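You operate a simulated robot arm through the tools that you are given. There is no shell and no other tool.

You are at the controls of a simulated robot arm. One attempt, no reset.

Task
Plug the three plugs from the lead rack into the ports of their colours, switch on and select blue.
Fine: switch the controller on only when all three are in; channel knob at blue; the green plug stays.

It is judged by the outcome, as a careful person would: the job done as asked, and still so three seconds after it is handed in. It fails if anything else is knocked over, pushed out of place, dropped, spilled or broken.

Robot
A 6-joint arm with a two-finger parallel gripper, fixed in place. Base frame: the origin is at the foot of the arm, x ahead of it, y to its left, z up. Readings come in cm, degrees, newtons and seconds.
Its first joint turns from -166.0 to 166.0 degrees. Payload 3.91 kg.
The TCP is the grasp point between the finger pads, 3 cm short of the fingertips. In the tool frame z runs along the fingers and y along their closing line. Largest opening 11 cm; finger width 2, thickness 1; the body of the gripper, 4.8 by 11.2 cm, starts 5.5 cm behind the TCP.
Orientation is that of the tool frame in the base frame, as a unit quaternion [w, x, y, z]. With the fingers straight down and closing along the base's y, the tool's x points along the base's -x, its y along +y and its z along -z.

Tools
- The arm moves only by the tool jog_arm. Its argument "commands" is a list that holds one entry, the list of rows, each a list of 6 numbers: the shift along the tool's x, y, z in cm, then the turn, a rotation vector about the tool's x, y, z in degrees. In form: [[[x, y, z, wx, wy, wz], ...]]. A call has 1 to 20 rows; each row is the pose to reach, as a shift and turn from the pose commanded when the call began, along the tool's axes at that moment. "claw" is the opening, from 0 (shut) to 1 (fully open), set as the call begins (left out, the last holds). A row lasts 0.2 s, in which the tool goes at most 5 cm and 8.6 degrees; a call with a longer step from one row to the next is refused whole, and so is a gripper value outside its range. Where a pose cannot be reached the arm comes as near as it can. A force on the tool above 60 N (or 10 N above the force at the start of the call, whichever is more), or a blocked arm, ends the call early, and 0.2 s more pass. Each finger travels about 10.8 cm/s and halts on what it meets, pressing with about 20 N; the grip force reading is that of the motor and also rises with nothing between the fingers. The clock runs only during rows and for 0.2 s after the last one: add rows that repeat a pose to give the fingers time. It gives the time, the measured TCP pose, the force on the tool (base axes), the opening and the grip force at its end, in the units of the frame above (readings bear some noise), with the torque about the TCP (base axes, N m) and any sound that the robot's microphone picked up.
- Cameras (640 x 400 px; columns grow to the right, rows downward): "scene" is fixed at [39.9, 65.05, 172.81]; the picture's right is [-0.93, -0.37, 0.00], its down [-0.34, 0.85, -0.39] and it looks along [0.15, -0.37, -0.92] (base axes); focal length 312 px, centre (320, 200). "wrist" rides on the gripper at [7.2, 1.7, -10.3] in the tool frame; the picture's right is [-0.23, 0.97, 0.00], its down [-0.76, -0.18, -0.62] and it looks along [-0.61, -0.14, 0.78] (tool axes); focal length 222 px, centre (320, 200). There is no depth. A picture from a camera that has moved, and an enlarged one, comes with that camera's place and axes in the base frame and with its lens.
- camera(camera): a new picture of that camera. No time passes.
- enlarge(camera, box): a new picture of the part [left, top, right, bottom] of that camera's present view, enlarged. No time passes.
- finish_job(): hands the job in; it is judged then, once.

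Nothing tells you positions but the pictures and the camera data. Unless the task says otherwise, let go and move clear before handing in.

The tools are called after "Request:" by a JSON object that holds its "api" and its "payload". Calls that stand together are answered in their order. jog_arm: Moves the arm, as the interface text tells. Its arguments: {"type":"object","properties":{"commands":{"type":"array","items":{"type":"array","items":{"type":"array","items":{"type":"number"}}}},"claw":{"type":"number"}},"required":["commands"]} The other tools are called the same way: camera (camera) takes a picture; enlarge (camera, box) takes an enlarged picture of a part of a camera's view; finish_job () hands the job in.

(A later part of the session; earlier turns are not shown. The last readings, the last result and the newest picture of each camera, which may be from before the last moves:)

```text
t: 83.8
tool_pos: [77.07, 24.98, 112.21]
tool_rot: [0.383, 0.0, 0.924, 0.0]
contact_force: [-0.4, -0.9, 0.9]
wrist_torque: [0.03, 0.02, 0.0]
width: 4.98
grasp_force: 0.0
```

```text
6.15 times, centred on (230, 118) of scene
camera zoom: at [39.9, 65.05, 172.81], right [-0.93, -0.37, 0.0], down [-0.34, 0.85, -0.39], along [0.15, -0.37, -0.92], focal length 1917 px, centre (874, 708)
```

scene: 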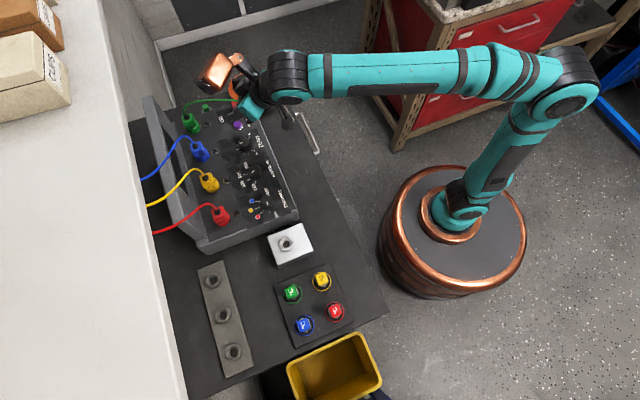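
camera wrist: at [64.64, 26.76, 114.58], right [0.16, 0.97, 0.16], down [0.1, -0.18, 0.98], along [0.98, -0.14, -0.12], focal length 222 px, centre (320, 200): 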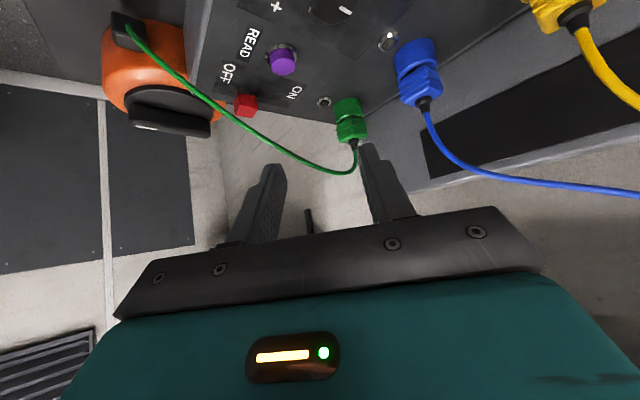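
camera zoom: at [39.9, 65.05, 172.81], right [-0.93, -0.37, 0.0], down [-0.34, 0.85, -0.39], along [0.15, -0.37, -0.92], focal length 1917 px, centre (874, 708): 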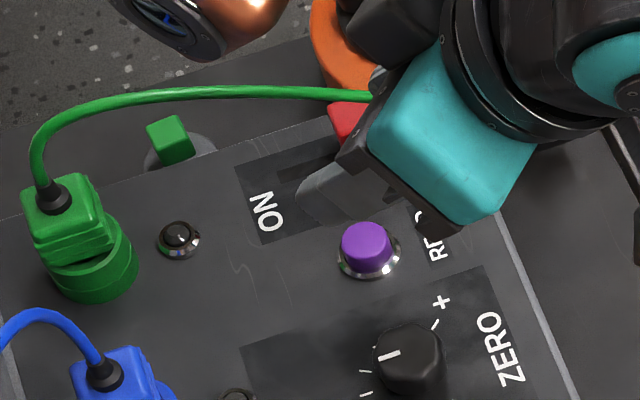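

The slider's stem is at about o=72.5, w≈−48, with its cap at z≈100–102.7. The slot runs outward toward ON at o≈77, and the green lead is about 3 cm to the far side. I'll return to the diagonal orientation with closed fingers and look straight at it from the front.

Request:
{"api": "jog_arm", "payload": {"commands": [[[0.5, -2.1, 0.59, -4.54, 0, -4.54], [1.0, -4.23, 1.17, -9.09, 0, -9.09], [1.5, -6.35, 1.76, -13.63, 0, -13.63], [2.0, -8.46, 2.35, -18.17, 0, -18.17], [2.5, -10.58, 2.93, -22.71, 0, -22.71], [3.0, -12.7, 3.52, -27.26, 0, -27.26], [3.51, -14.81, 4.11, -31.8, 0, -31.8], [3.51, -14.81, 4.11, -31.8, 0, -31.8]]], "claw": 0}}

Request:
{"api": "camera", "payload": {"camera": "wrist"}}

Request:
{"api": "enlarge", "payload": {"camera": "wrist", "box": [240, 90, 400, 190]}}

Request:
{"api": "camera", "payload": {"camera": "scene"}}

```text
t: 85.6
tool_pos: [77.49, 10.43, 106.9]
tool_rot: [0.353, -0.355, 0.853, 0.147]
contact_force: [0.4, 0.5, 0.1]
wrist_torque: [0.01, 0.0, 0.02]
width: 0.01
grasp_force: 20.1
```

```text
taken
camera wrist: at [67.57, 2.81, 109.13], right [-0.58, 0.8, 0.16], down [0.19, -0.06, 0.98], along [0.79, 0.6, -0.12], focal length 222 px, centre (320, 200)
```

wrist: 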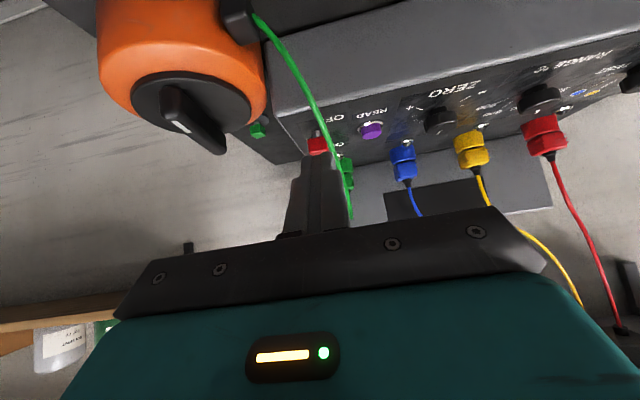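

```text
4.00 times, centred on (320, 140) of wrist
camera zoom: at [67.57, 2.81, 109.13], right [-0.58, 0.8, 0.16], down [0.19, -0.06, 0.98], along [0.79, 0.6, -0.12], focal length 888 px, centre (320, 440)
```

zoom: 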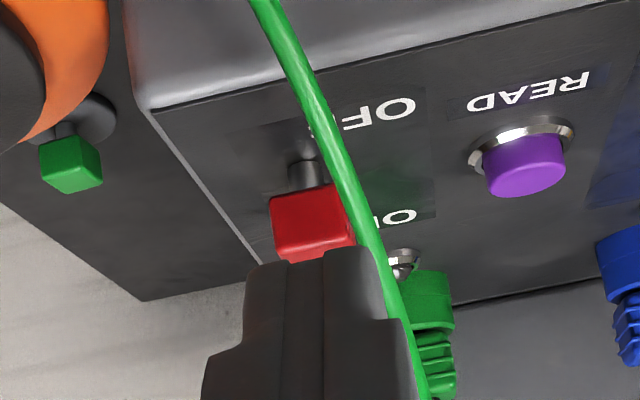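

```text
taken
```

scene: 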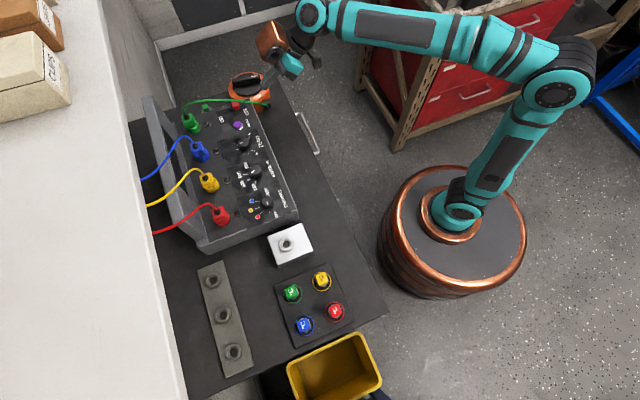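

I see the green lead running about 1.4 cm to the near side of the cap and above it, so I'll push the slider with closed fingers offset to the far side, clear of the lead. First I'll get just behind the cap and check.

Request:
{"api": "jog_arm", "payload": {"commands": [[[0, -1.26, 0, 0, 0, 0], [-0.14, -1.26, 1.8, 0, 0, 0], [-0.27, -1.26, 3.6, 0, 0, 0], [-0.41, -1.26, 5.4, 0, 0, 0], [-0.41, -1.26, 5.4, 0, 0, 0]]]}}

Request:
{"api": "camera", "payload": {"camera": "wrist"}}

Request:
{"api": "enlarge", "payload": {"camera": "wrist", "box": [240, 90, 400, 190]}}

Request:
{"api": "enlarge", "payload": {"camera": "scene", "box": [200, 60, 300, 130]}}

```text
t: 86.8
tool_pos: [81.19, 12.34, 103.43]
tool_rot: [0.353, -0.354, 0.853, 0.147]
contact_force: [-0.3, -0.4, 0.8]
wrist_torque: [0.03, 0.03, 0.01]
width: 0.01
grasp_force: 20.3
```

```text
taken
camera wrist: at [71.19, 4.78, 105.64], right [-0.58, 0.8, 0.16], down [0.2, -0.06, 0.98], along [0.79, 0.6, -0.12], focal length 222 px, centre (320, 200)
```

wrist: 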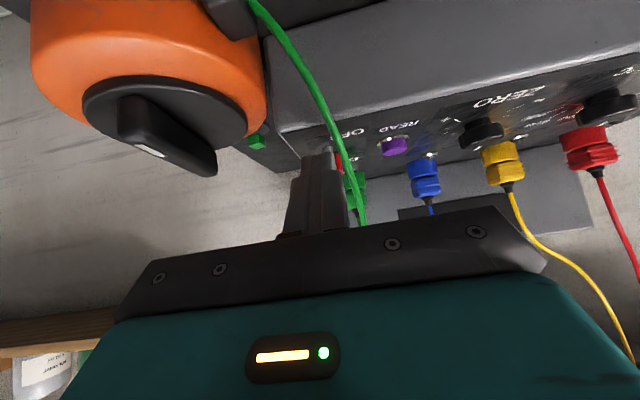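

```text
4.00 times, centred on (320, 140) of wrist
camera zoom: at [71.19, 4.78, 105.64], right [-0.58, 0.8, 0.16], down [0.2, -0.06, 0.98], along [0.79, 0.6, -0.12], focal length 888 px, centre (320, 440)
```

zoom: 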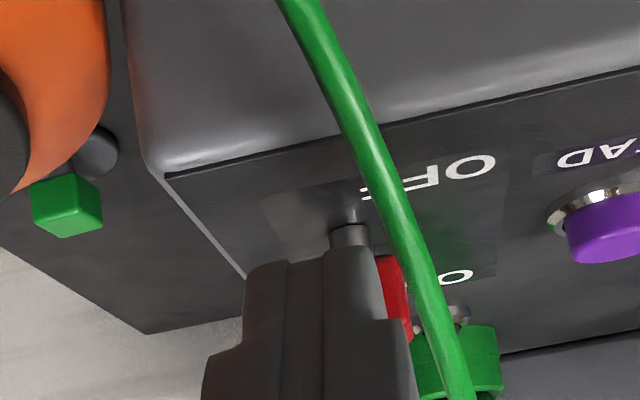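

```text
5.71 times, centred on (250, 95) of scene
camera zoom: at [39.9, 65.05, 172.81], right [-0.93, -0.37, 0.0], down [-0.34, 0.85, -0.39], along [0.15, -0.37, -0.92], focal length 1780 px, centre (720, 800)
```

zoom: 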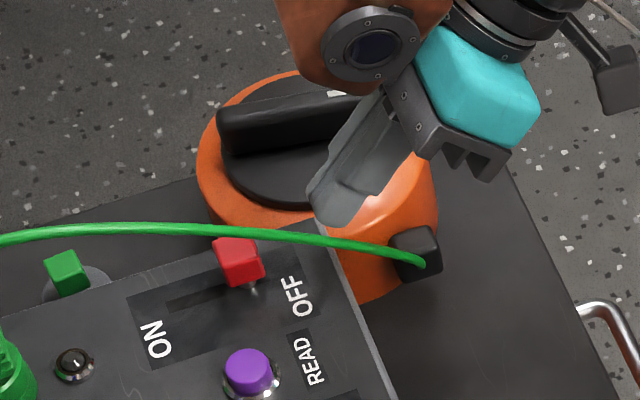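

The stem is at w≈−48.28, my fingers cover −49.7 to −47.7, and the lead is at w≈−46.6, clear of them. I'll lower to cap height right behind the slider.

Request:
{"api": "jog_arm", "payload": {"commands": [[[0.42, 0, 1.27, 0, 0, 0], [-0.14, 0, 1.83, 0, 0, 0], [-0.71, 0, 2.4, 0, 0, 0], [-0.71, 0, 2.4, 0, 0, 0]]]}}

Request:
{"api": "enlarge", "payload": {"camera": "wrist", "box": [240, 90, 400, 190]}}

Request:
{"api": "enlarge", "payload": {"camera": "scene", "box": [200, 60, 300, 130]}}

```text
t: 87.8
tool_pos: [82.64, 13.73, 102.09]
tool_rot: [0.354, -0.354, 0.853, 0.147]
contact_force: [-0.4, 0.5, 1.1]
wrist_torque: [0.01, 0.03, 0.02]
width: 0.03
grasp_force: 19.6
```

```text
4.00 times, centred on (320, 140) of wrist
camera zoom: at [72.7, 6.22, 104.44], right [-0.58, 0.8, 0.16], down [0.19, -0.06, 0.98], along [0.79, 0.6, -0.12], focal length 888 px, centre (320, 440)
```

zoom: 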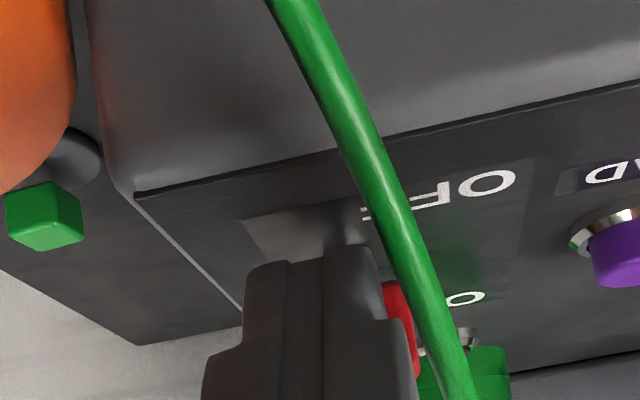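

```text
5.71 times, centred on (250, 95) of scene
camera zoom: at [39.9, 65.05, 172.81], right [-0.93, -0.37, 0.0], down [-0.34, 0.85, -0.39], along [0.15, -0.37, -0.92], focal length 1780 px, centre (720, 800)
```

zoom: 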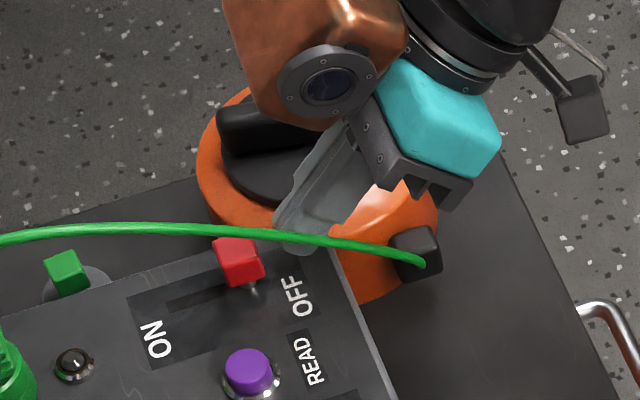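

Fingertips are just behind the cap, with the lead undisturbed in front of them. I'll push outward in small steps, watching force and sound.

Request:
{"api": "jog_arm", "payload": {"commands": [[[-0.35, 0, 0.35, 0, 0, 0], [-0.71, 0, 0.71, 0, 0, 0], [-1.06, 0, 1.06, 0, 0, 0], [-1.41, 0, 1.41, 0, 0, 0], [-1.41, 0, 1.41, 0, 0, 0]]]}}

Request:
{"api": "enlarge", "payload": {"camera": "scene", "box": [200, 60, 300, 130]}}

Request:
{"api": "enlarge", "payload": {"camera": "wrist", "box": [240, 90, 400, 190]}}

```text
t: 89.0
tool_pos: [83.95, 15.2, 102.19]
tool_rot: [0.353, -0.355, 0.853, 0.147]
contact_force: [1.2, -0.6, -0.3]
wrist_torque: [0.01, -0.01, 0.04]
width: 0.01
grasp_force: 20.2
```

```text
5.71 times, centred on (250, 95) of scene
camera zoom: at [39.9, 65.05, 172.81], right [-0.93, -0.37, 0.0], down [-0.34, 0.85, -0.39], along [0.15, -0.37, -0.92], focal length 1780 px, centre (720, 800)
```

zoom: 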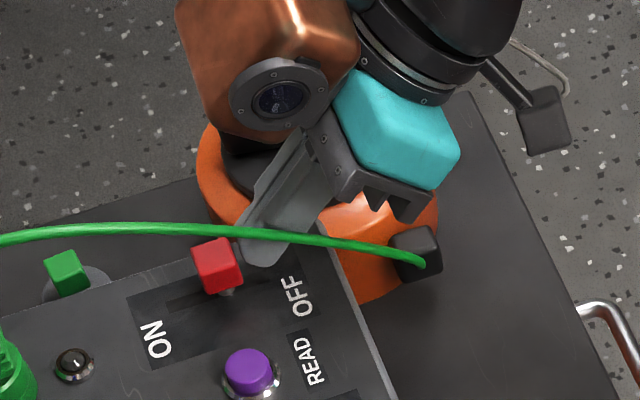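

```text
4.00 times, centred on (320, 140) of wrist
camera zoom: at [74.17, 7.65, 104.52], right [-0.58, 0.8, 0.16], down [0.19, -0.06, 0.98], along [0.79, 0.6, -0.12], focal length 888 px, centre (320, 440)
```

zoom: 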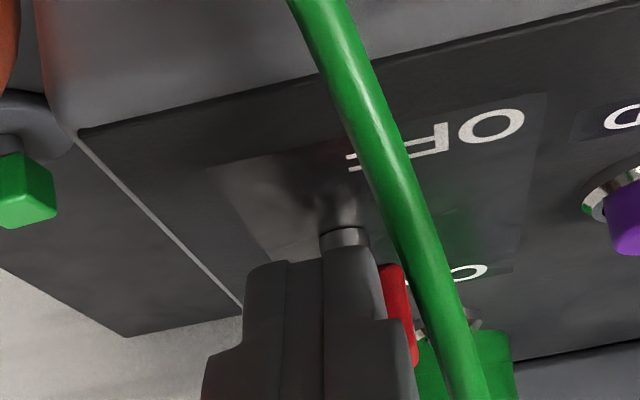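

The slider is moving easily. I'll continue toward ON.

Request:
{"api": "jog_arm", "payload": {"commands": [[[-0.35, 0, 0.35, 0, 0, 0], [-0.71, 0, 0.71, 0, 0, 0], [-1.06, 0, 1.06, 0, 0, 0], [-1.41, 0, 1.41, 0, 0, 0], [-1.41, 0, 1.41, 0, 0, 0]]]}}

Request:
{"api": "enlarge", "payload": {"camera": "scene", "box": [180, 70, 280, 140]}}

Request:
{"api": "enlarge", "payload": {"camera": "wrist", "box": [240, 90, 400, 190]}}

```text
t: 90.2
tool_pos: [85.3, 16.73, 102.35]
tool_rot: [0.354, -0.355, 0.853, 0.148]
contact_force: [0.5, 0.1, -0.6]
wrist_torque: [0.0, 0.02, 0.02]
width: 0.0
grasp_force: 20.1
```

```text
5.71 times, centred on (230, 105) of scene
camera zoom: at [39.9, 65.05, 172.81], right [-0.93, -0.37, 0.0], down [-0.34, 0.85, -0.39], along [0.15, -0.37, -0.92], focal length 1780 px, centre (834, 743)
```

zoom: 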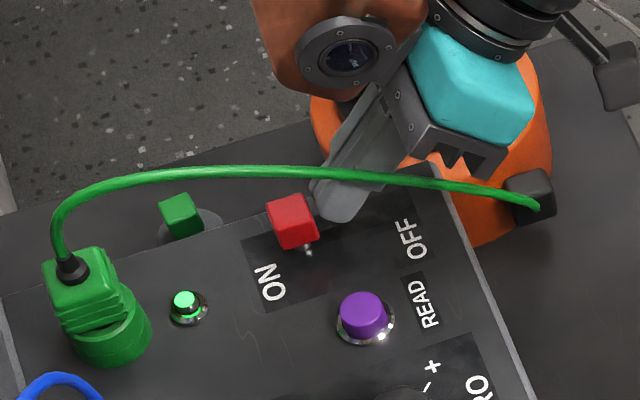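

```text
4.00 times, centred on (320, 140) of wrist
camera zoom: at [75.49, 9.17, 104.62], right [-0.58, 0.8, 0.16], down [0.19, -0.06, 0.98], along [0.79, 0.6, -0.12], focal length 888 px, centre (320, 440)
```

zoom: 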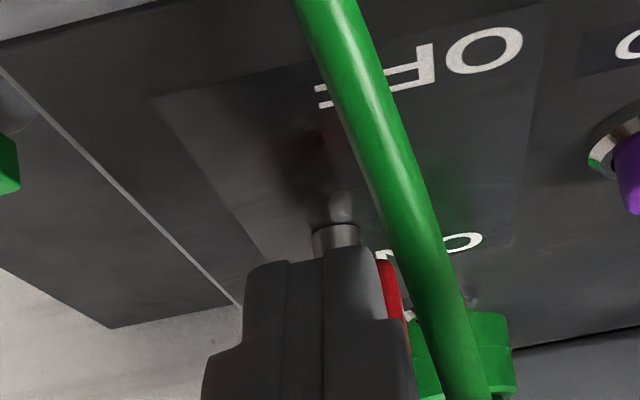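

The green port's lamp has lit and the slider seems to have moved to ON ahead of the finger. I'll check the lamps beside the other ports.

Request:
{"api": "enlarge", "payload": {"camera": "scene", "box": [180, 100, 300, 230]}}

Request:
{"api": "enlarge", "payload": {"camera": "scene", "box": [205, 130, 285, 180]}}

Request:
{"api": "enlarge", "payload": {"camera": "scene", "box": [205, 175, 285, 225]}}

```text
3.08 times, centred on (240, 165) of scene
camera zoom: at [39.9, 65.05, 172.81], right [-0.93, -0.37, 0.0], down [-0.34, 0.85, -0.39], along [0.15, -0.37, -0.92], focal length 958 px, centre (566, 308)
```

zoom: 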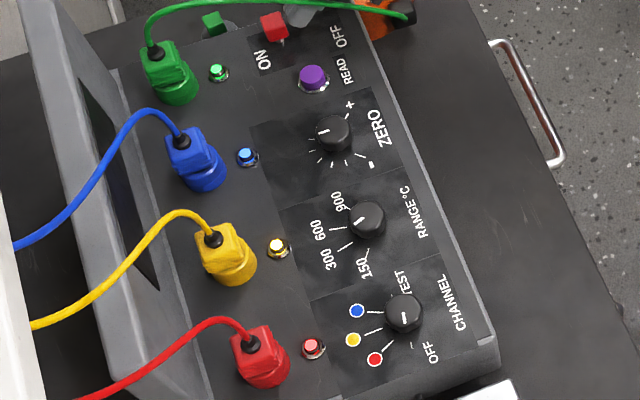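

```text
8.00 times, centred on (245, 155) of scene
camera zoom: at [39.9, 65.05, 172.81], right [-0.93, -0.37, 0.0], down [-0.34, 0.85, -0.39], along [0.15, -0.37, -0.92], focal length 2492 px, centre (920, 560)
```

zoom: 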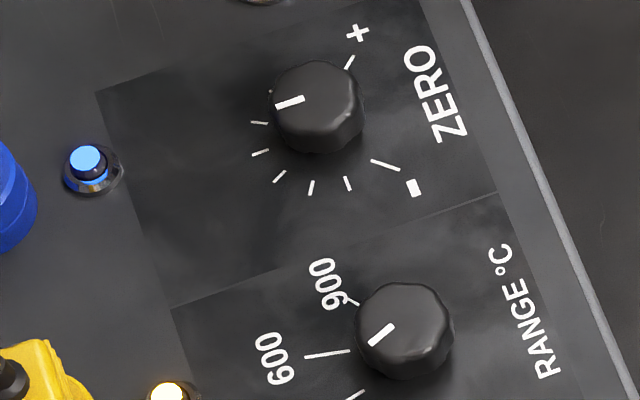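

```text
8.00 times, centred on (245, 200) of scene
camera zoom: at [39.9, 65.05, 172.81], right [-0.93, -0.37, 0.0], down [-0.34, 0.85, -0.39], along [0.15, -0.37, -0.92], focal length 2492 px, centre (920, 200)
```

zoom: 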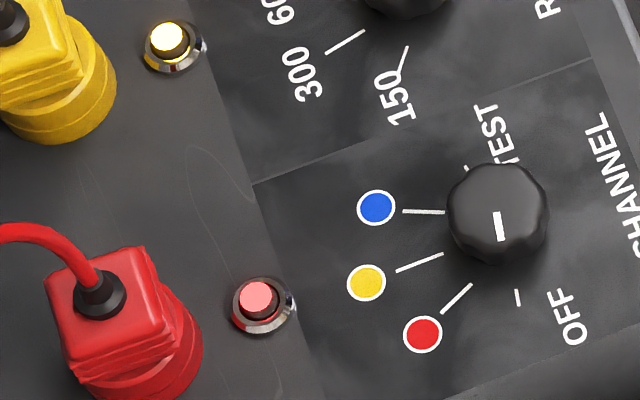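

All four lamps are lit, so every plug is recognised and the controller is on. I'll check that the slider is at the end of its travel.

Request:
{"api": "enlarge", "payload": {"camera": "scene", "box": [215, 95, 265, 130]}}

```text
11.43 times, centred on (240, 112) of scene
camera zoom: at [39.9, 65.05, 172.81], right [-0.93, -0.37, 0.0], down [-0.34, 0.85, -0.39], along [0.15, -0.37, -0.92], focal length 3560 px, centre (1234, 1200)
```

zoom: 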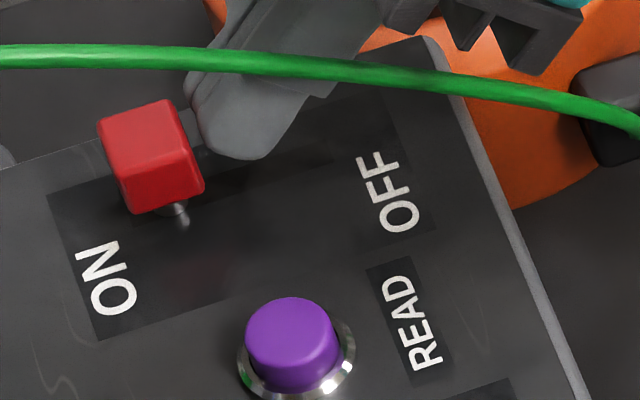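

There's about 0.7 cm of slot left. I'll push gently to the end of travel.

Request:
{"api": "jog_arm", "payload": {"commands": [[[-0.18, 0, 0.18, 0, 0, 0], [-0.35, 0, 0.35, 0, 0, 0], [-0.5, 0, 0.5, 0, 0, 0], [-0.64, 0, 0.64, 0, 0, 0], [-0.64, 0, 0.64, 0, 0, 0]]]}}

Request:
{"api": "enlarge", "payload": {"camera": "scene", "box": [215, 95, 265, 130]}}

```text
t: 90.9
tool_pos: [85.56, 16.77, 102.33]
tool_rot: [0.351, -0.355, 0.854, 0.146]
contact_force: [-42.6, -35.0, 3.4]
wrist_torque: [-0.28, 0.71, 0.15]
width: 0.0
grasp_force: 20.1
stopped in row 3: the force on the tool passed its limit at 72 N (the readings are from after the stop); the commanded pose is now the measured one
```

```text
11.43 times, centred on (240, 112) of scene
camera zoom: at [39.9, 65.05, 172.81], right [-0.93, -0.37, 0.0], down [-0.34, 0.85, -0.39], along [0.15, -0.37, -0.92], focal length 3560 px, centre (1234, 1200)
```

zoom: 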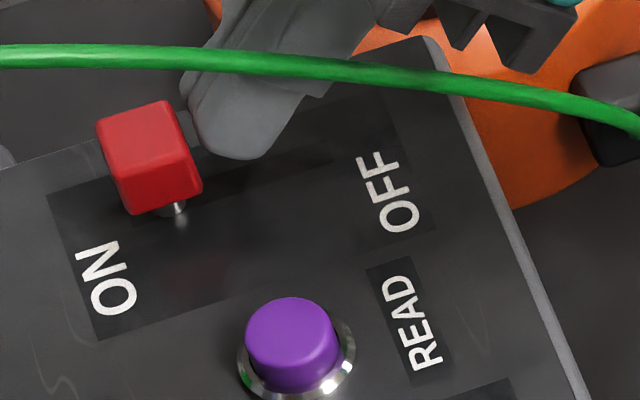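

The slider is at its end stop, ON. I'll back off straight away and retreat along the same path.

Request:
{"api": "jog_arm", "payload": {"commands": [[[0.71, 0, -0.71, 0, 0, 0], [1.77, 0, -1.77, 0, 0, 0], [2.83, 0, -2.83, 0, 0, 0], [3.2, 0, -6.0, 0, 0, 0], [3.3, 0, -9.5, 0, 0, 0], [3.3, 0, -13, 0, 0, 0], [3.3, 0, -13, 0, 0, 0]]]}}

Request:
{"api": "camera", "payload": {"camera": "wrist"}}

Request:
{"api": "camera", "payload": {"camera": "scene"}}

Request:
{"api": "enlarge", "payload": {"camera": "scene", "box": [170, 90, 310, 250]}}

```text
t: 92.5
tool_pos: [77.55, 8.61, 109.03]
tool_rot: [0.351, -0.356, 0.854, 0.146]
contact_force: [0.0, -0.1, 0.2]
wrist_torque: [-0.01, -0.01, 0.01]
width: 0.0
grasp_force: 20.1
```

```text
taken
camera wrist: at [67.74, 1.15, 111.42], right [-0.58, 0.8, 0.16], down [0.2, -0.05, 0.98], along [0.79, 0.6, -0.13], focal length 222 px, centre (320, 200)
```

wrist: 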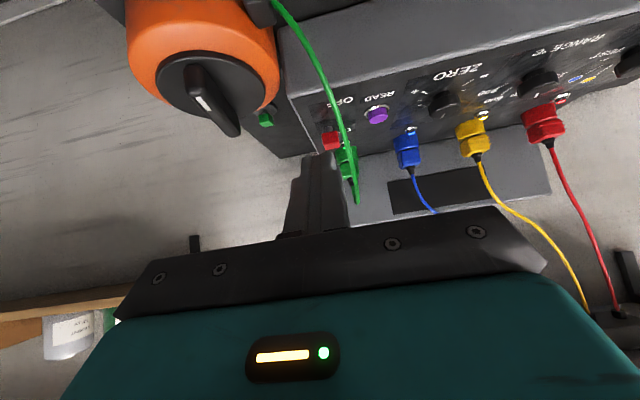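

```text
taken
```

scene: 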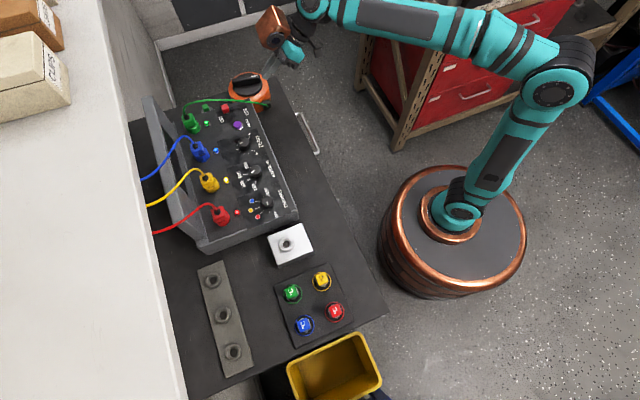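

```text
2.50 times, centred on (240, 170) of scene
camera zoom: at [39.9, 65.05, 172.81], right [-0.93, -0.37, 0.0], down [-0.34, 0.85, -0.39], along [0.15, -0.37, -0.92], focal length 779 px, centre (520, 275)
```

zoom: 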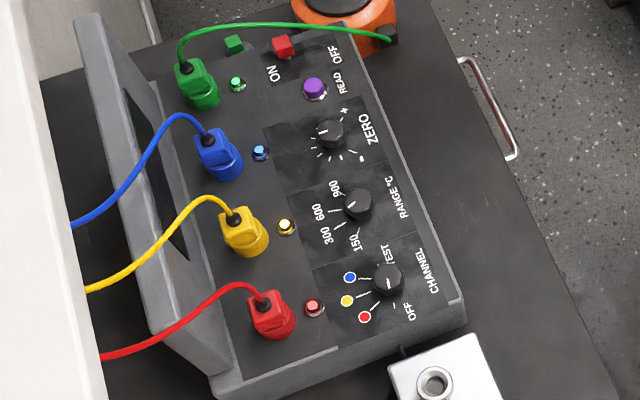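

The slider is at ON, all the lamps are lit, and nothing else has moved. The channel knob points at OFF, and blue is three detents (about 120°) clockwise from above. I'll move above the knob with a vertical tool, turned so the copper box stays away from the leads.

Request:
{"api": "jog_arm", "payload": {"commands": [[[-1.257, 3.687, 0.821, -2.589, 4.489, -6.289], [-2.514, 7.374, 1.642, -5.178, 8.978, -12.578], [-3.771, 11.061, 2.463, -7.767, 13.467, -18.867], [-5.028, 14.748, 3.284, -10.356, 17.956, -25.156], [-6.285, 18.435, 4.105, -12.945, 22.445, -31.445], [-7.542, 22.122, 4.926, -15.534, 26.934, -37.734], [-8.799, 25.809, 5.747, -18.123, 31.423, -44.023], [-10.056, 29.496, 6.568, -20.712, 35.912, -50.312], [-11.31, 33.18, 7.39, -23.3, 40.4, -56.6], [-11.31, 33.18, 7.39, -23.3, 40.4, -56.6]]], "claw": 0.45}}

Request:
{"api": "camera", "payload": {"camera": "wrist"}}

Request:
{"api": "camera", "payload": {"camera": "scene"}}

```text
t: 94.7
tool_pos: [63.6, 41.77, 111.78]
tool_rot: [-0.001, 0.794, -0.608, -0.001]
contact_force: [-0.2, 0.0, -0.6]
wrist_torque: [0.03, 0.03, 0.03]
width: 4.95
grasp_force: 0.1
```

```text
taken
camera wrist: at [63.78, 34.39, 122.28], right [-1.0, -0.03, 0.0], down [-0.03, 0.78, 0.62], along [-0.02, 0.62, -0.78], focal length 222 px, centre (320, 200)
```

wrist: 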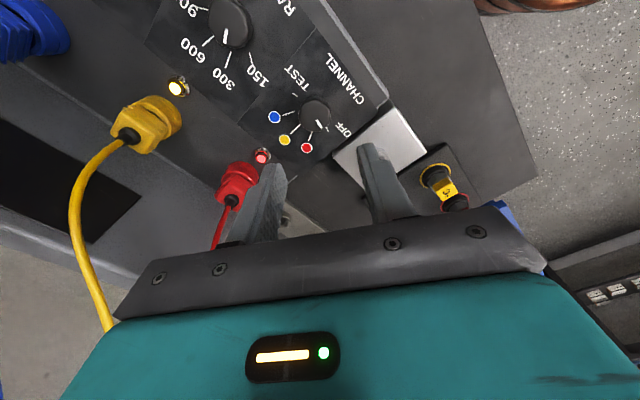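

```text
taken
```

scene: 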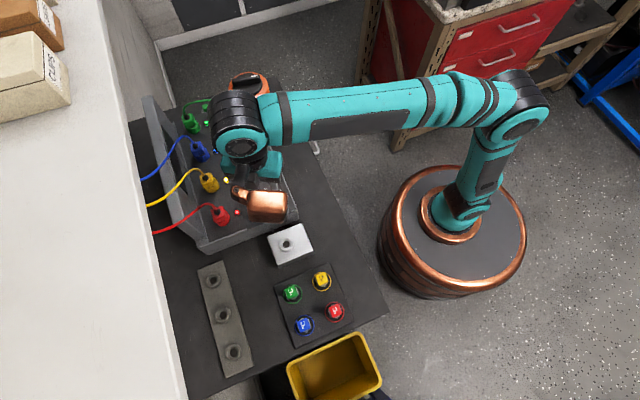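

The view of the knob and its markings is good. I'll zoom in to measure it.

Request:
{"api": "enlarge", "payload": {"camera": "wrist", "box": [240, 60, 400, 160]}}

Request:
{"api": "enlarge", "payload": {"camera": "scene", "box": [225, 170, 305, 230]}}

```text
4.00 times, centred on (320, 110) of wrist
camera zoom: at [63.78, 34.39, 122.28], right [-1.0, -0.03, 0.0], down [-0.03, 0.78, 0.62], along [-0.02, 0.62, -0.78], focal length 888 px, centre (320, 560)
```

zoom: 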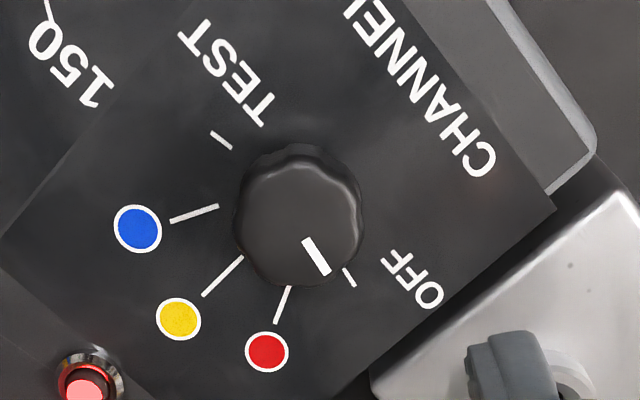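

```text
6.67 times, centred on (265, 200) of scene
camera zoom: at [39.9, 65.05, 172.81], right [-0.93, -0.37, 0.0], down [-0.34, 0.85, -0.39], along [0.15, -0.37, -0.92], focal length 2077 px, centre (687, 200)
```

zoom: 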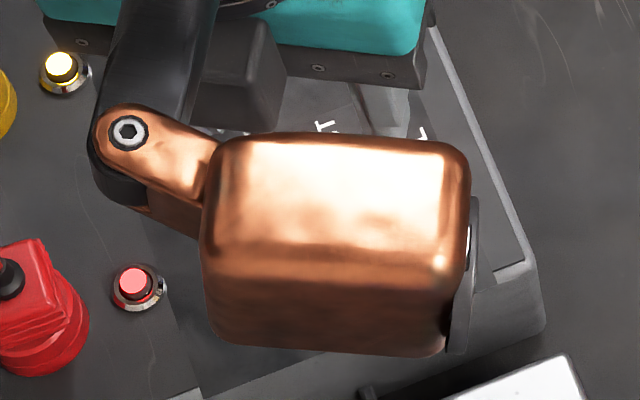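

The knob centre is at about (64.0, 41.3), its diameter is about 3 cm and it points at OFF. Blue is about 110° clockwise. I'll centre over it and pre-rotate the tool counter-clockwise to give room for the turn.

Request:
{"api": "jog_arm", "payload": {"commands": [[[0.12, -0.065, 0, 0, 0, -7], [0.24, -0.13, 0, 0, 0, -14], [0.36, -0.195, 0, 0, 0, -21], [0.48, -0.26, 0, 0, 0, -28], [0.605, -0.325, 0, 0, 0, -35], [0.605, -0.325, 0, 0, 0, -35]]]}}

Request:
{"api": "camera", "payload": {"camera": "wrist"}}

Request:
{"api": "enlarge", "payload": {"camera": "wrist", "box": [240, 60, 400, 160]}}

Request:
{"api": "camera", "payload": {"camera": "scene"}}

```text
t: 96.1
tool_pos: [63.78, 41.17, 111.79]
tool_rot: [-0.001, 0.94, -0.342, 0.0]
contact_force: [-1.0, -0.1, 0.2]
wrist_torque: [-0.01, 0.0, -0.01]
width: 4.94
grasp_force: 0.1
```

```text
taken
camera wrist: at [68.38, 35.24, 122.24], right [-0.8, -0.6, 0.0], down [-0.47, 0.62, 0.62], along [-0.37, 0.5, -0.78], focal length 222 px, centre (320, 200)
```

wrist: 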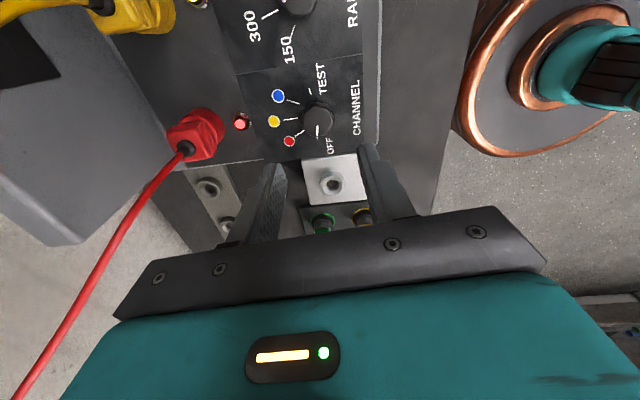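

```text
4.00 times, centred on (320, 110) of wrist
camera zoom: at [68.38, 35.24, 122.24], right [-0.8, -0.6, 0.0], down [-0.47, 0.62, 0.62], along [-0.37, 0.5, -0.78], focal length 888 px, centre (320, 560)
```

zoom: 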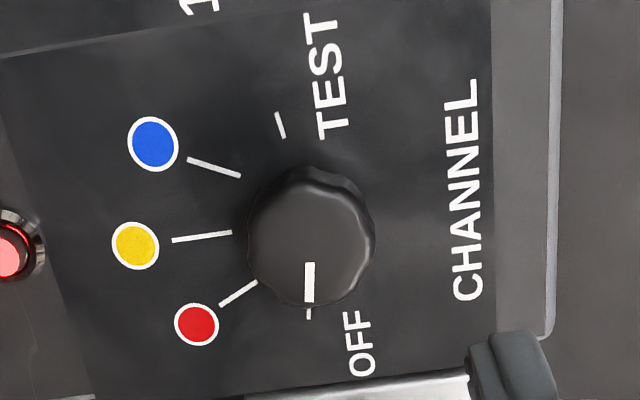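

```text
taken
```

scene: 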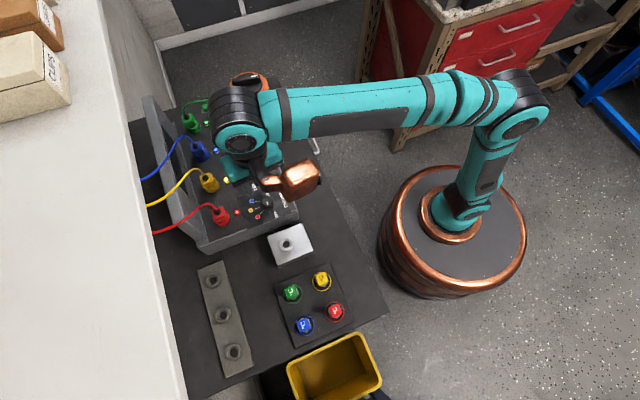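

I'm at a yaw that leaves room to turn clockwise. I'll centre (−0.14 along the closing line) and lower over the knob.

Request:
{"api": "jog_arm", "payload": {"commands": [[[0.09, -0.14, 0, 0, 0, 0], [0.09, -0.14, 3, 0, 0, 0], [0.09, -0.14, 6, 0, 0, 0], [0.09, -0.14, 8, 0, 0, 0], [0.09, -0.14, 9.3, 0, 0, 0], [0.09, -0.14, 9.3, 0, 0, 0]]]}}

Request:
{"api": "camera", "payload": {"camera": "wrist"}}

Request:
{"api": "enlarge", "payload": {"camera": "wrist", "box": [240, 110, 400, 210]}}

```text
t: 97.5
tool_pos: [63.92, 41.04, 102.2]
tool_rot: [0.0, 0.94, -0.342, -0.001]
contact_force: [-0.2, 0.1, 0.6]
wrist_torque: [0.0, 0.0, 0.03]
width: 4.98
grasp_force: 0.1
```

```text
taken
camera wrist: at [68.47, 35.2, 112.73], right [-0.8, -0.6, 0.0], down [-0.47, 0.62, 0.62], along [-0.37, 0.5, -0.78], focal length 222 px, centre (320, 200)
```

wrist: 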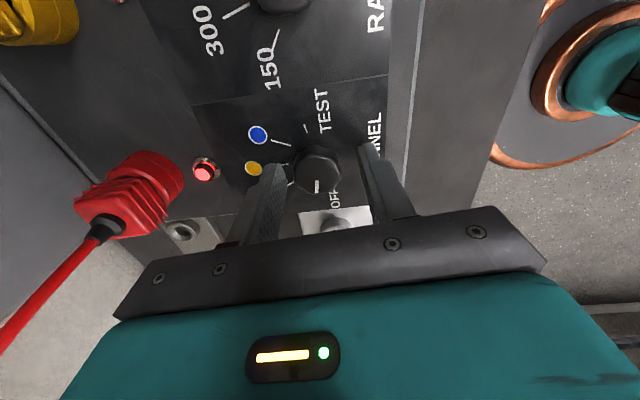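

```text
4.00 times, centred on (320, 160) of wrist
camera zoom: at [68.47, 35.2, 112.73], right [-0.8, -0.6, 0.0], down [-0.47, 0.62, 0.62], along [-0.37, 0.5, -0.78], focal length 888 px, centre (320, 360)
```

zoom: 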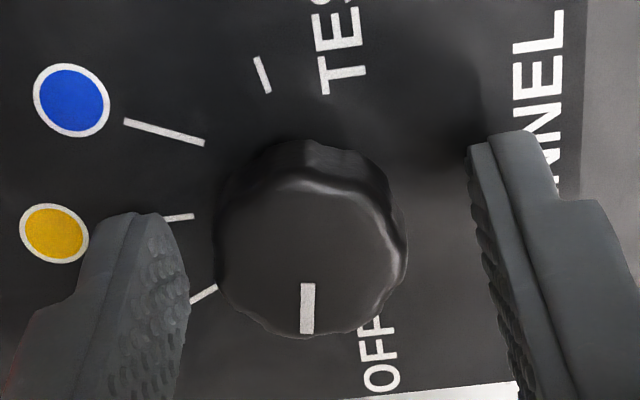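

The fingers straddle the knob. I'll make a small centring shift and grip it.

Request:
{"api": "jog_arm", "payload": {"commands": [[[0.2, -0.07, 0, 0, 0, 0], [0.2, -0.07, 0, 0, 0, 0]]]}}

Request:
{"api": "jog_arm", "payload": {"commands": [[[0, 0, 0, 0, 0, 0], [0, 0, 0, 0, 0, 0], [0, 0, 0, 0, 0, 0]]], "claw": 0}}

Request:
{"api": "enlarge", "payload": {"camera": "wrist", "box": [240, 110, 400, 210]}}

```text
t: 98.1
tool_pos: [64.24, 40.98, 102.45]
tool_rot: [-0.001, 0.94, -0.342, 0.0]
contact_force: [0.3, -0.8, -1.1]
wrist_torque: [0.0, 0.01, -0.02]
width: 4.95
grasp_force: 0.1
```

```text
t: 98.9
tool_pos: [64.37, 41.19, 102.4]
tool_rot: [-0.001, 0.939, -0.343, 0.0]
contact_force: [15.2, 13.2, 8.3]
wrist_torque: [0.43, -0.42, -0.08]
width: 3.16
grasp_force: 45.3
```

```text
4.00 times, centred on (320, 160) of wrist
camera zoom: at [68.78, 35.21, 112.77], right [-0.8, -0.6, 0.0], down [-0.47, 0.62, 0.62], along [-0.37, 0.5, -0.78], focal length 888 px, centre (320, 360)
```

zoom: 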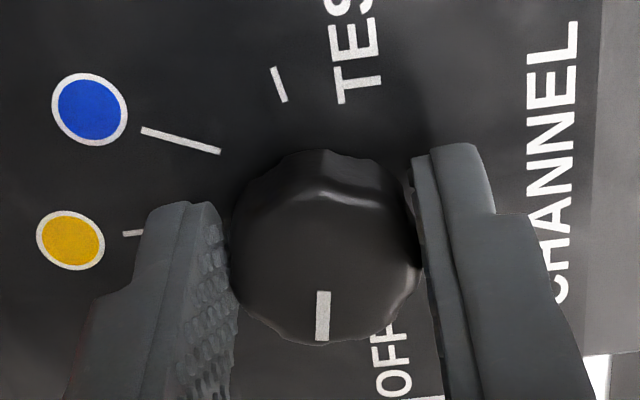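

Grip is firm but with some side load, so I'll re-centre to relieve it before turning.

Request:
{"api": "jog_arm", "payload": {"commands": [[[0.05, -0.14, 0, 0, 0, 0], [0.05, -0.14, 0, 0, 0, 0]]]}}

```text
t: 99.5
tool_pos: [64.24, 41.14, 102.3]
tool_rot: [0.0, 0.94, -0.342, -0.001]
contact_force: [-12.8, -1.5, -4.7]
wrist_torque: [-0.21, 0.44, -0.07]
width: 3.13
grasp_force: 45.3
```

Request:
{"api": "jog_arm", "payload": {"commands": [[[-0.05, 0.05, -0.02, 0, 0, 0], [-0.05, 0.05, -0.02, 0, 0, 0]]]}}

Request:
{"api": "enlarge", "payload": {"camera": "wrist", "box": [240, 110, 400, 210]}}

```text
t: 100.1
tool_pos: [64.32, 41.17, 102.25]
tool_rot: [-0.001, 0.939, -0.343, -0.001]
contact_force: [-21.1, -9.5, -17.5]
wrist_torque: [-0.12, 0.73, 0.03]
width: 3.16
grasp_force: 44.6
```

```text
4.00 times, centred on (320, 160) of wrist
camera zoom: at [68.81, 35.23, 112.78], right [-0.8, -0.6, 0.0], down [-0.47, 0.63, 0.62], along [-0.38, 0.5, -0.78], focal length 888 px, centre (320, 360)
```

zoom: 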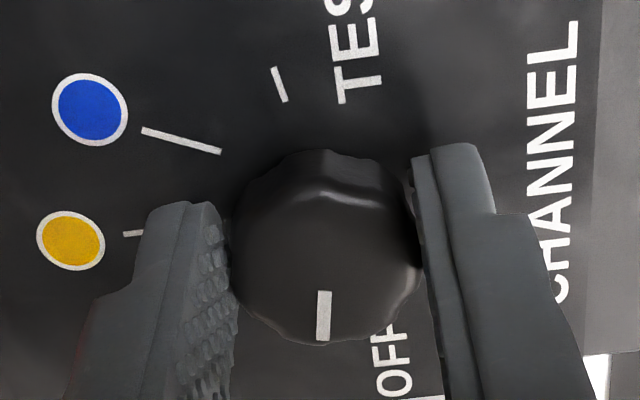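

Forces are building up oddly against the rigid knob. I'll open, see where the free position sits relative to the knob centre, and re-centre properly.

Request:
{"api": "jog_arm", "payload": {"commands": [[[0, 0, 0, 0, 0, 0], [0, 0, 0, 0, 0, 0], [0, 0, 0, 0, 0, 0]]], "claw": 0.4}}

Request:
{"api": "enlarge", "payload": {"camera": "wrist", "box": [240, 110, 400, 210]}}

```text
t: 100.9
tool_pos: [64.35, 41.13, 102.38]
tool_rot: [0.0, 0.94, -0.342, -0.001]
contact_force: [-0.4, 1.2, 0.2]
wrist_torque: [0.0, -0.01, -0.03]
width: 4.41
grasp_force: 0.1
```

```text
4.00 times, centred on (320, 160) of wrist
camera zoom: at [68.87, 35.28, 112.84], right [-0.8, -0.6, 0.0], down [-0.47, 0.62, 0.62], along [-0.37, 0.5, -0.78], focal length 888 px, centre (320, 360)
```

zoom: 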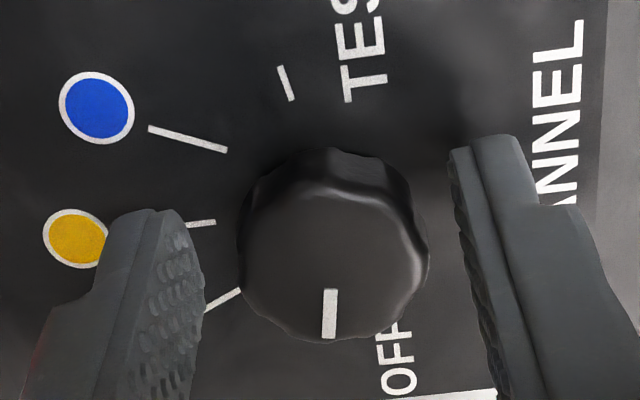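

The free position is 0.08 cm off the knob centre along the closing line. I'll correct that, grip again and check the load.

Request:
{"api": "jog_arm", "payload": {"commands": [[[0, 0.08, 0.04, 0, 0, 0], [0, 0.08, 0.04, 0, 0, 0]]]}}

Request:
{"api": "jog_arm", "payload": {"commands": [[[0, 0, 0, 0, 0, 0], [0, 0, 0, 0, 0, 0], [0, 0, 0, 0, 0, 0]]], "claw": 0}}

```text
t: 101.5
tool_pos: [64.19, 41.14, 102.31]
tool_rot: [-0.002, 0.94, -0.341, 0.0]
contact_force: [-0.7, -0.1, 0.1]
wrist_torque: [-0.02, 0.02, -0.03]
width: 4.4
grasp_force: 0.1
```

```text
t: 102.3
tool_pos: [64.28, 41.05, 102.32]
tool_rot: [-0.001, 0.94, -0.341, -0.001]
contact_force: [-1.9, -2.1, -0.5]
wrist_torque: [-0.05, 0.02, 0.0]
width: 3.15
grasp_force: 44.6
```

Balanced grip with negligible side force. Now I'll turn clockwise, first about 76°.

Request:
{"api": "jog_arm", "payload": {"commands": [[[0, 0, 0, 0, 0, 7.6], [0, 0, 0, 0, 0, 15.2], [0, 0, 0, 0, 0, 22.8], [0, 0, 0, 0, 0, 30.4], [0, 0, 0, 0, 0, 38], [0, 0, 0, 0, 0, 45.6], [0, 0, 0, 0, 0, 53.2], [0, 0, 0, 0, 0, 60.8], [0, 0, 0, 0, 0, 68.4], [0, 0, 0, 0, 0, 76], [0, 0, 0, 0, 0, 76]]]}}

Request:
{"api": "camera", "payload": {"camera": "wrist"}}

Request:
{"api": "enlarge", "payload": {"camera": "wrist", "box": [240, 110, 400, 210]}}

Request:
{"api": "camera", "payload": {"camera": "scene"}}

```text
t: 104.4
tool_pos: [63.88, 41.35, 102.5]
tool_rot: [-0.001, -0.58, 0.815, 0.003]
contact_force: [-28.5, 14.7, -1.4]
wrist_torque: [0.38, 1.25, 0.03]
width: 3.16
grasp_force: 44.8
stopped in row 10: the force on the tool passed its limit at 61 N (the readings are from after the stop); the commanded pose is now the measured one
```

```text
taken
camera wrist: at [60.13, 35.09, 112.92], right [-0.85, 0.53, 0.01], down [0.42, 0.66, 0.62], along [0.33, 0.53, -0.78], focal length 222 px, centre (320, 200)
```

wrist: 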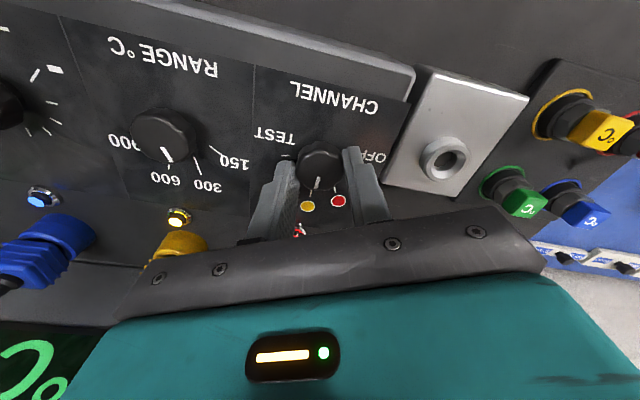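

```text
4.00 times, centred on (320, 160) of wrist
camera zoom: at [60.13, 35.09, 112.92], right [-0.85, 0.53, 0.01], down [0.42, 0.66, 0.62], along [0.33, 0.53, -0.78], focal length 888 px, centre (320, 360)
```

zoom: 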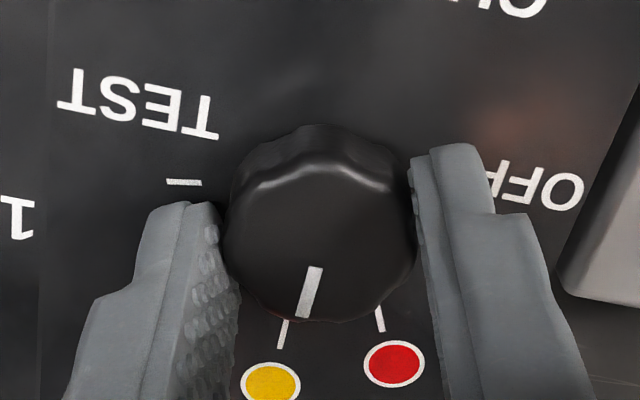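

```text
taken
```

scene: 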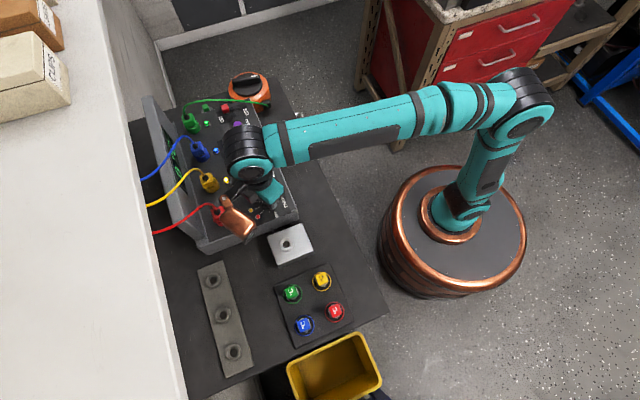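

The knob is now at yellow, two detents along, and the lid display shows °C. I'll release, turn the open gripper back around the knob, and re-grip for the last step.

Request:
{"api": "jog_arm", "payload": {"commands": [[[0, 0, 0, 0, 0, 0], [0, 0, 0, 0, 0, 0], [0, 0, 0, 0, 0, 0]]], "claw": 0.45}}

Request:
{"api": "jog_arm", "payload": {"commands": [[[0, 0, 0, 0, 0, -7.5], [0, 0, 0, 0, 0, -15], [0, 0, 0, 0, 0, -22.5], [0, 0, 0, 0, 0, -30], [0, 0, 0, 0, 0, -37.5], [0, 0, 0, 0, 0, -45], [0, 0, 0, 0, 0, -45]]]}}

Request:
{"api": "camera", "payload": {"camera": "wrist"}}

Request:
{"api": "enlarge", "payload": {"camera": "wrist", "box": [240, 110, 400, 210]}}

```text
t: 105.2
tool_pos: [64.21, 41.24, 102.48]
tool_rot: [0.0, -0.579, 0.816, 0.002]
contact_force: [0.4, -0.2, -0.4]
wrist_torque: [0.0, -0.02, -0.06]
width: 4.96
grasp_force: 0.0
```

```text
t: 106.8
tool_pos: [64.08, 41.29, 102.39]
tool_rot: [0.0, 0.847, -0.532, -0.001]
contact_force: [0.3, 0.2, -0.6]
wrist_torque: [-0.04, 0.02, 0.02]
width: 4.96
grasp_force: 0.0
```

```text
taken
camera wrist: at [65.86, 33.93, 112.75], right [-0.98, -0.22, 0.0], down [-0.17, 0.76, 0.63], along [-0.14, 0.61, -0.78], focal length 222 px, centre (320, 200)
```

wrist: 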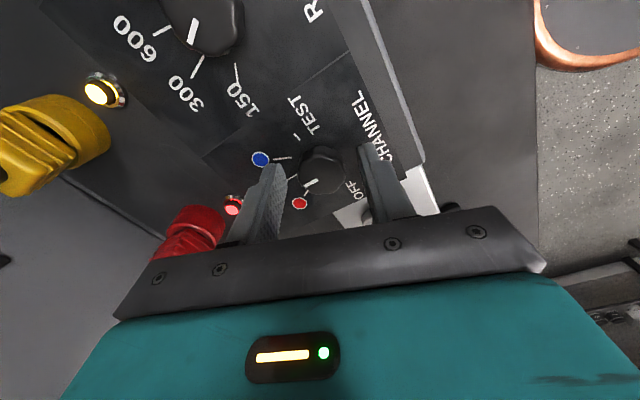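

```text
4.00 times, centred on (320, 160) of wrist
camera zoom: at [65.86, 33.93, 112.75], right [-0.98, -0.22, 0.0], down [-0.17, 0.76, 0.63], along [-0.14, 0.61, -0.78], focal length 888 px, centre (320, 360)
```

zoom: 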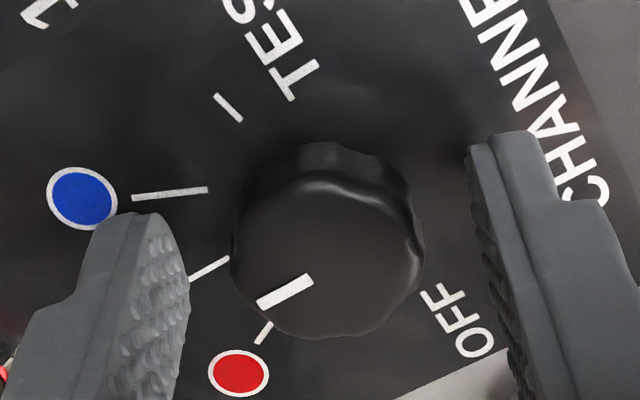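

The pointer is parallel to the yellow tick, and blue is about 36° further clockwise. From the grip data the true knob axis is at (64.11, 41.37), so I'll centre on it and grip.

Request:
{"api": "jog_arm", "payload": {"commands": [[[-0.26, 0.05, 0, 0, 0, 0], [-0.26, 0.05, 0, 0, 0, 0], [-0.26, 0.05, 0, 0, 0, 0]]]}}

Request:
{"api": "jog_arm", "payload": {"commands": [[[0, 0, 0, 0, 0, 0], [0, 0, 0, 0, 0, 0], [0, 0, 0, 0, 0, 0]]], "claw": 0}}

Request:
{"api": "enlarge", "payload": {"camera": "wrist", "box": [240, 110, 400, 210]}}

```text
t: 107.6
tool_pos: [64.15, 41.4, 102.38]
tool_rot: [0.0, 0.847, -0.531, -0.003]
contact_force: [1.1, 0.0, -0.5]
wrist_torque: [0.02, -0.05, 0.0]
width: 4.94
grasp_force: 0.1
```

```text
t: 108.4
tool_pos: [64.06, 41.41, 102.4]
tool_rot: [0.0, 0.847, -0.532, -0.002]
contact_force: [-5.8, -4.6, -3.3]
wrist_torque: [-0.06, 0.17, -0.01]
width: 3.17
grasp_force: 45.5
```

```text
4.00 times, centred on (320, 160) of wrist
camera zoom: at [65.7, 34.15, 112.81], right [-0.98, -0.22, 0.0], down [-0.17, 0.76, 0.63], along [-0.14, 0.61, -0.78], focal length 888 px, centre (320, 360)
```

zoom: 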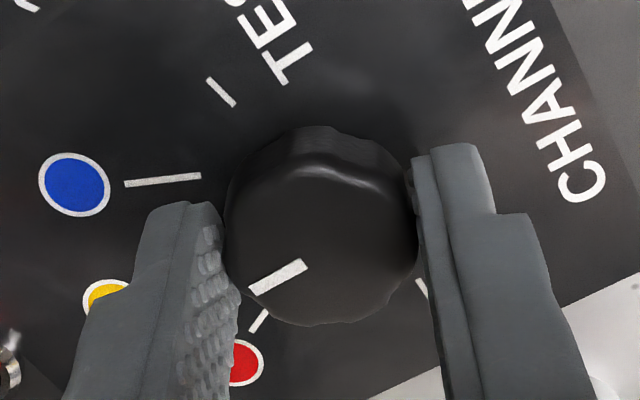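

Low side load. I'll turn the last step clockwise, about 36°.

Request:
{"api": "jog_arm", "payload": {"commands": [[[0, 0, 0, 0, 0, 7.2], [0, 0, 0, 0, 0, 14.4], [0, 0, 0, 0, 0, 21.6], [0, 0, 0, 0, 0, 28.8], [0, 0, 0, 0, 0, 36], [0, 0, 0, 0, 0, 36]]]}}

Request:
{"api": "enlarge", "payload": {"camera": "wrist", "box": [240, 110, 400, 210]}}

```text
t: 109.8
tool_pos: [64.06, 41.28, 102.37]
tool_rot: [0.0, -0.641, 0.767, 0.002]
contact_force: [-8.3, 2.1, -10.4]
wrist_torque: [0.5, 0.24, -0.01]
width: 3.13
grasp_force: 44.7
```

```text
4.00 times, centred on (320, 160) of wrist
camera zoom: at [61.14, 34.59, 112.83], right [-0.92, 0.4, 0.0], down [0.31, 0.72, 0.62], along [0.24, 0.57, -0.78], focal length 888 px, centre (320, 360)
```

zoom: 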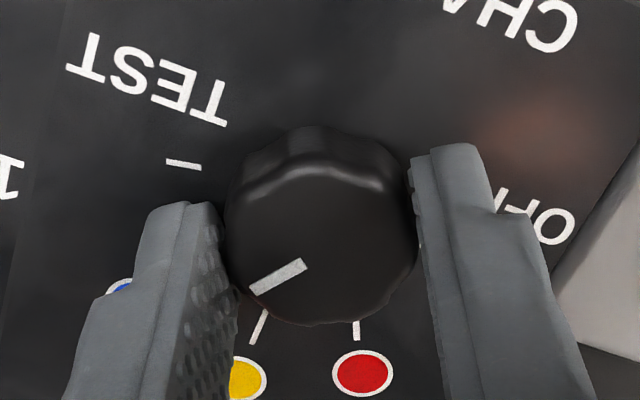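

I'll release and check the pointer against the blue tick.

Request:
{"api": "jog_arm", "payload": {"commands": [[[0, 0, 0, 0, 0, 0], [0, 0, 0, 0, 0, 0], [0, 0, 0, 0, 0, 0]]], "claw": 0.5}}

Request:
{"api": "jog_arm", "payload": {"commands": [[[0, 0, -2, 0, 0, 0], [0, 0, -5, 0, 0, 0], [0, 0, -9, 0, 0, 0], [0, 0, -9, 0, 0, 0]]]}}

Request:
{"api": "enlarge", "payload": {"camera": "wrist", "box": [240, 60, 400, 160]}}

Request:
{"api": "camera", "payload": {"camera": "scene"}}

```text
t: 110.6
tool_pos: [63.96, 41.29, 102.43]
tool_rot: [0.0, -0.641, 0.767, 0.003]
contact_force: [0.5, 0.6, -0.5]
wrist_torque: [-0.01, -0.01, 0.03]
width: 5.5
grasp_force: 0.1
```

```text
t: 111.6
tool_pos: [64.15, 41.55, 111.44]
tool_rot: [0.0, -0.641, 0.767, 0.002]
contact_force: [0.4, 0.7, 0.8]
wrist_torque: [-0.04, 0.0, 0.0]
width: 5.51
grasp_force: 0.1
```

```text
4.00 times, centred on (320, 110) of wrist
camera zoom: at [61.28, 34.65, 121.88], right [-0.92, 0.4, 0.0], down [0.31, 0.72, 0.62], along [0.25, 0.57, -0.78], focal length 888 px, centre (320, 560)
```

zoom: 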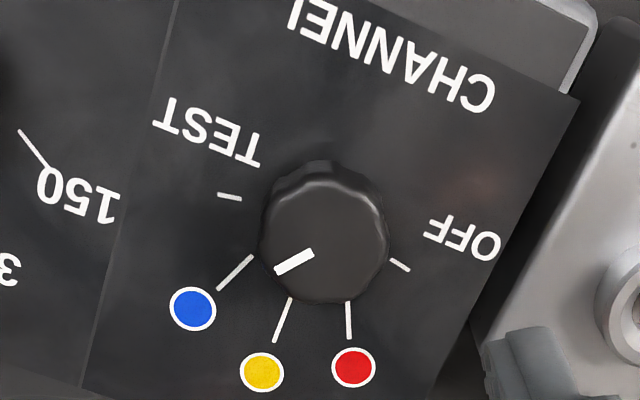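

```text
taken
```

scene: 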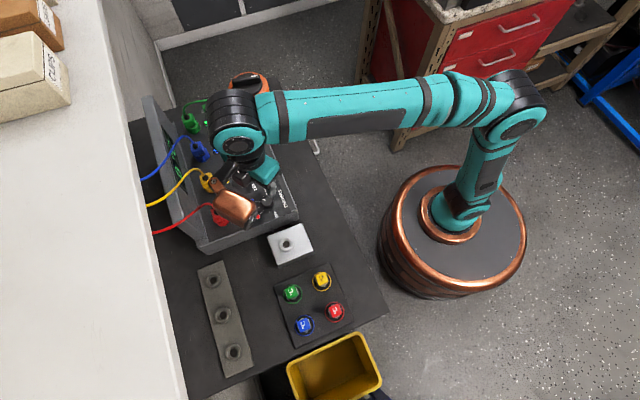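

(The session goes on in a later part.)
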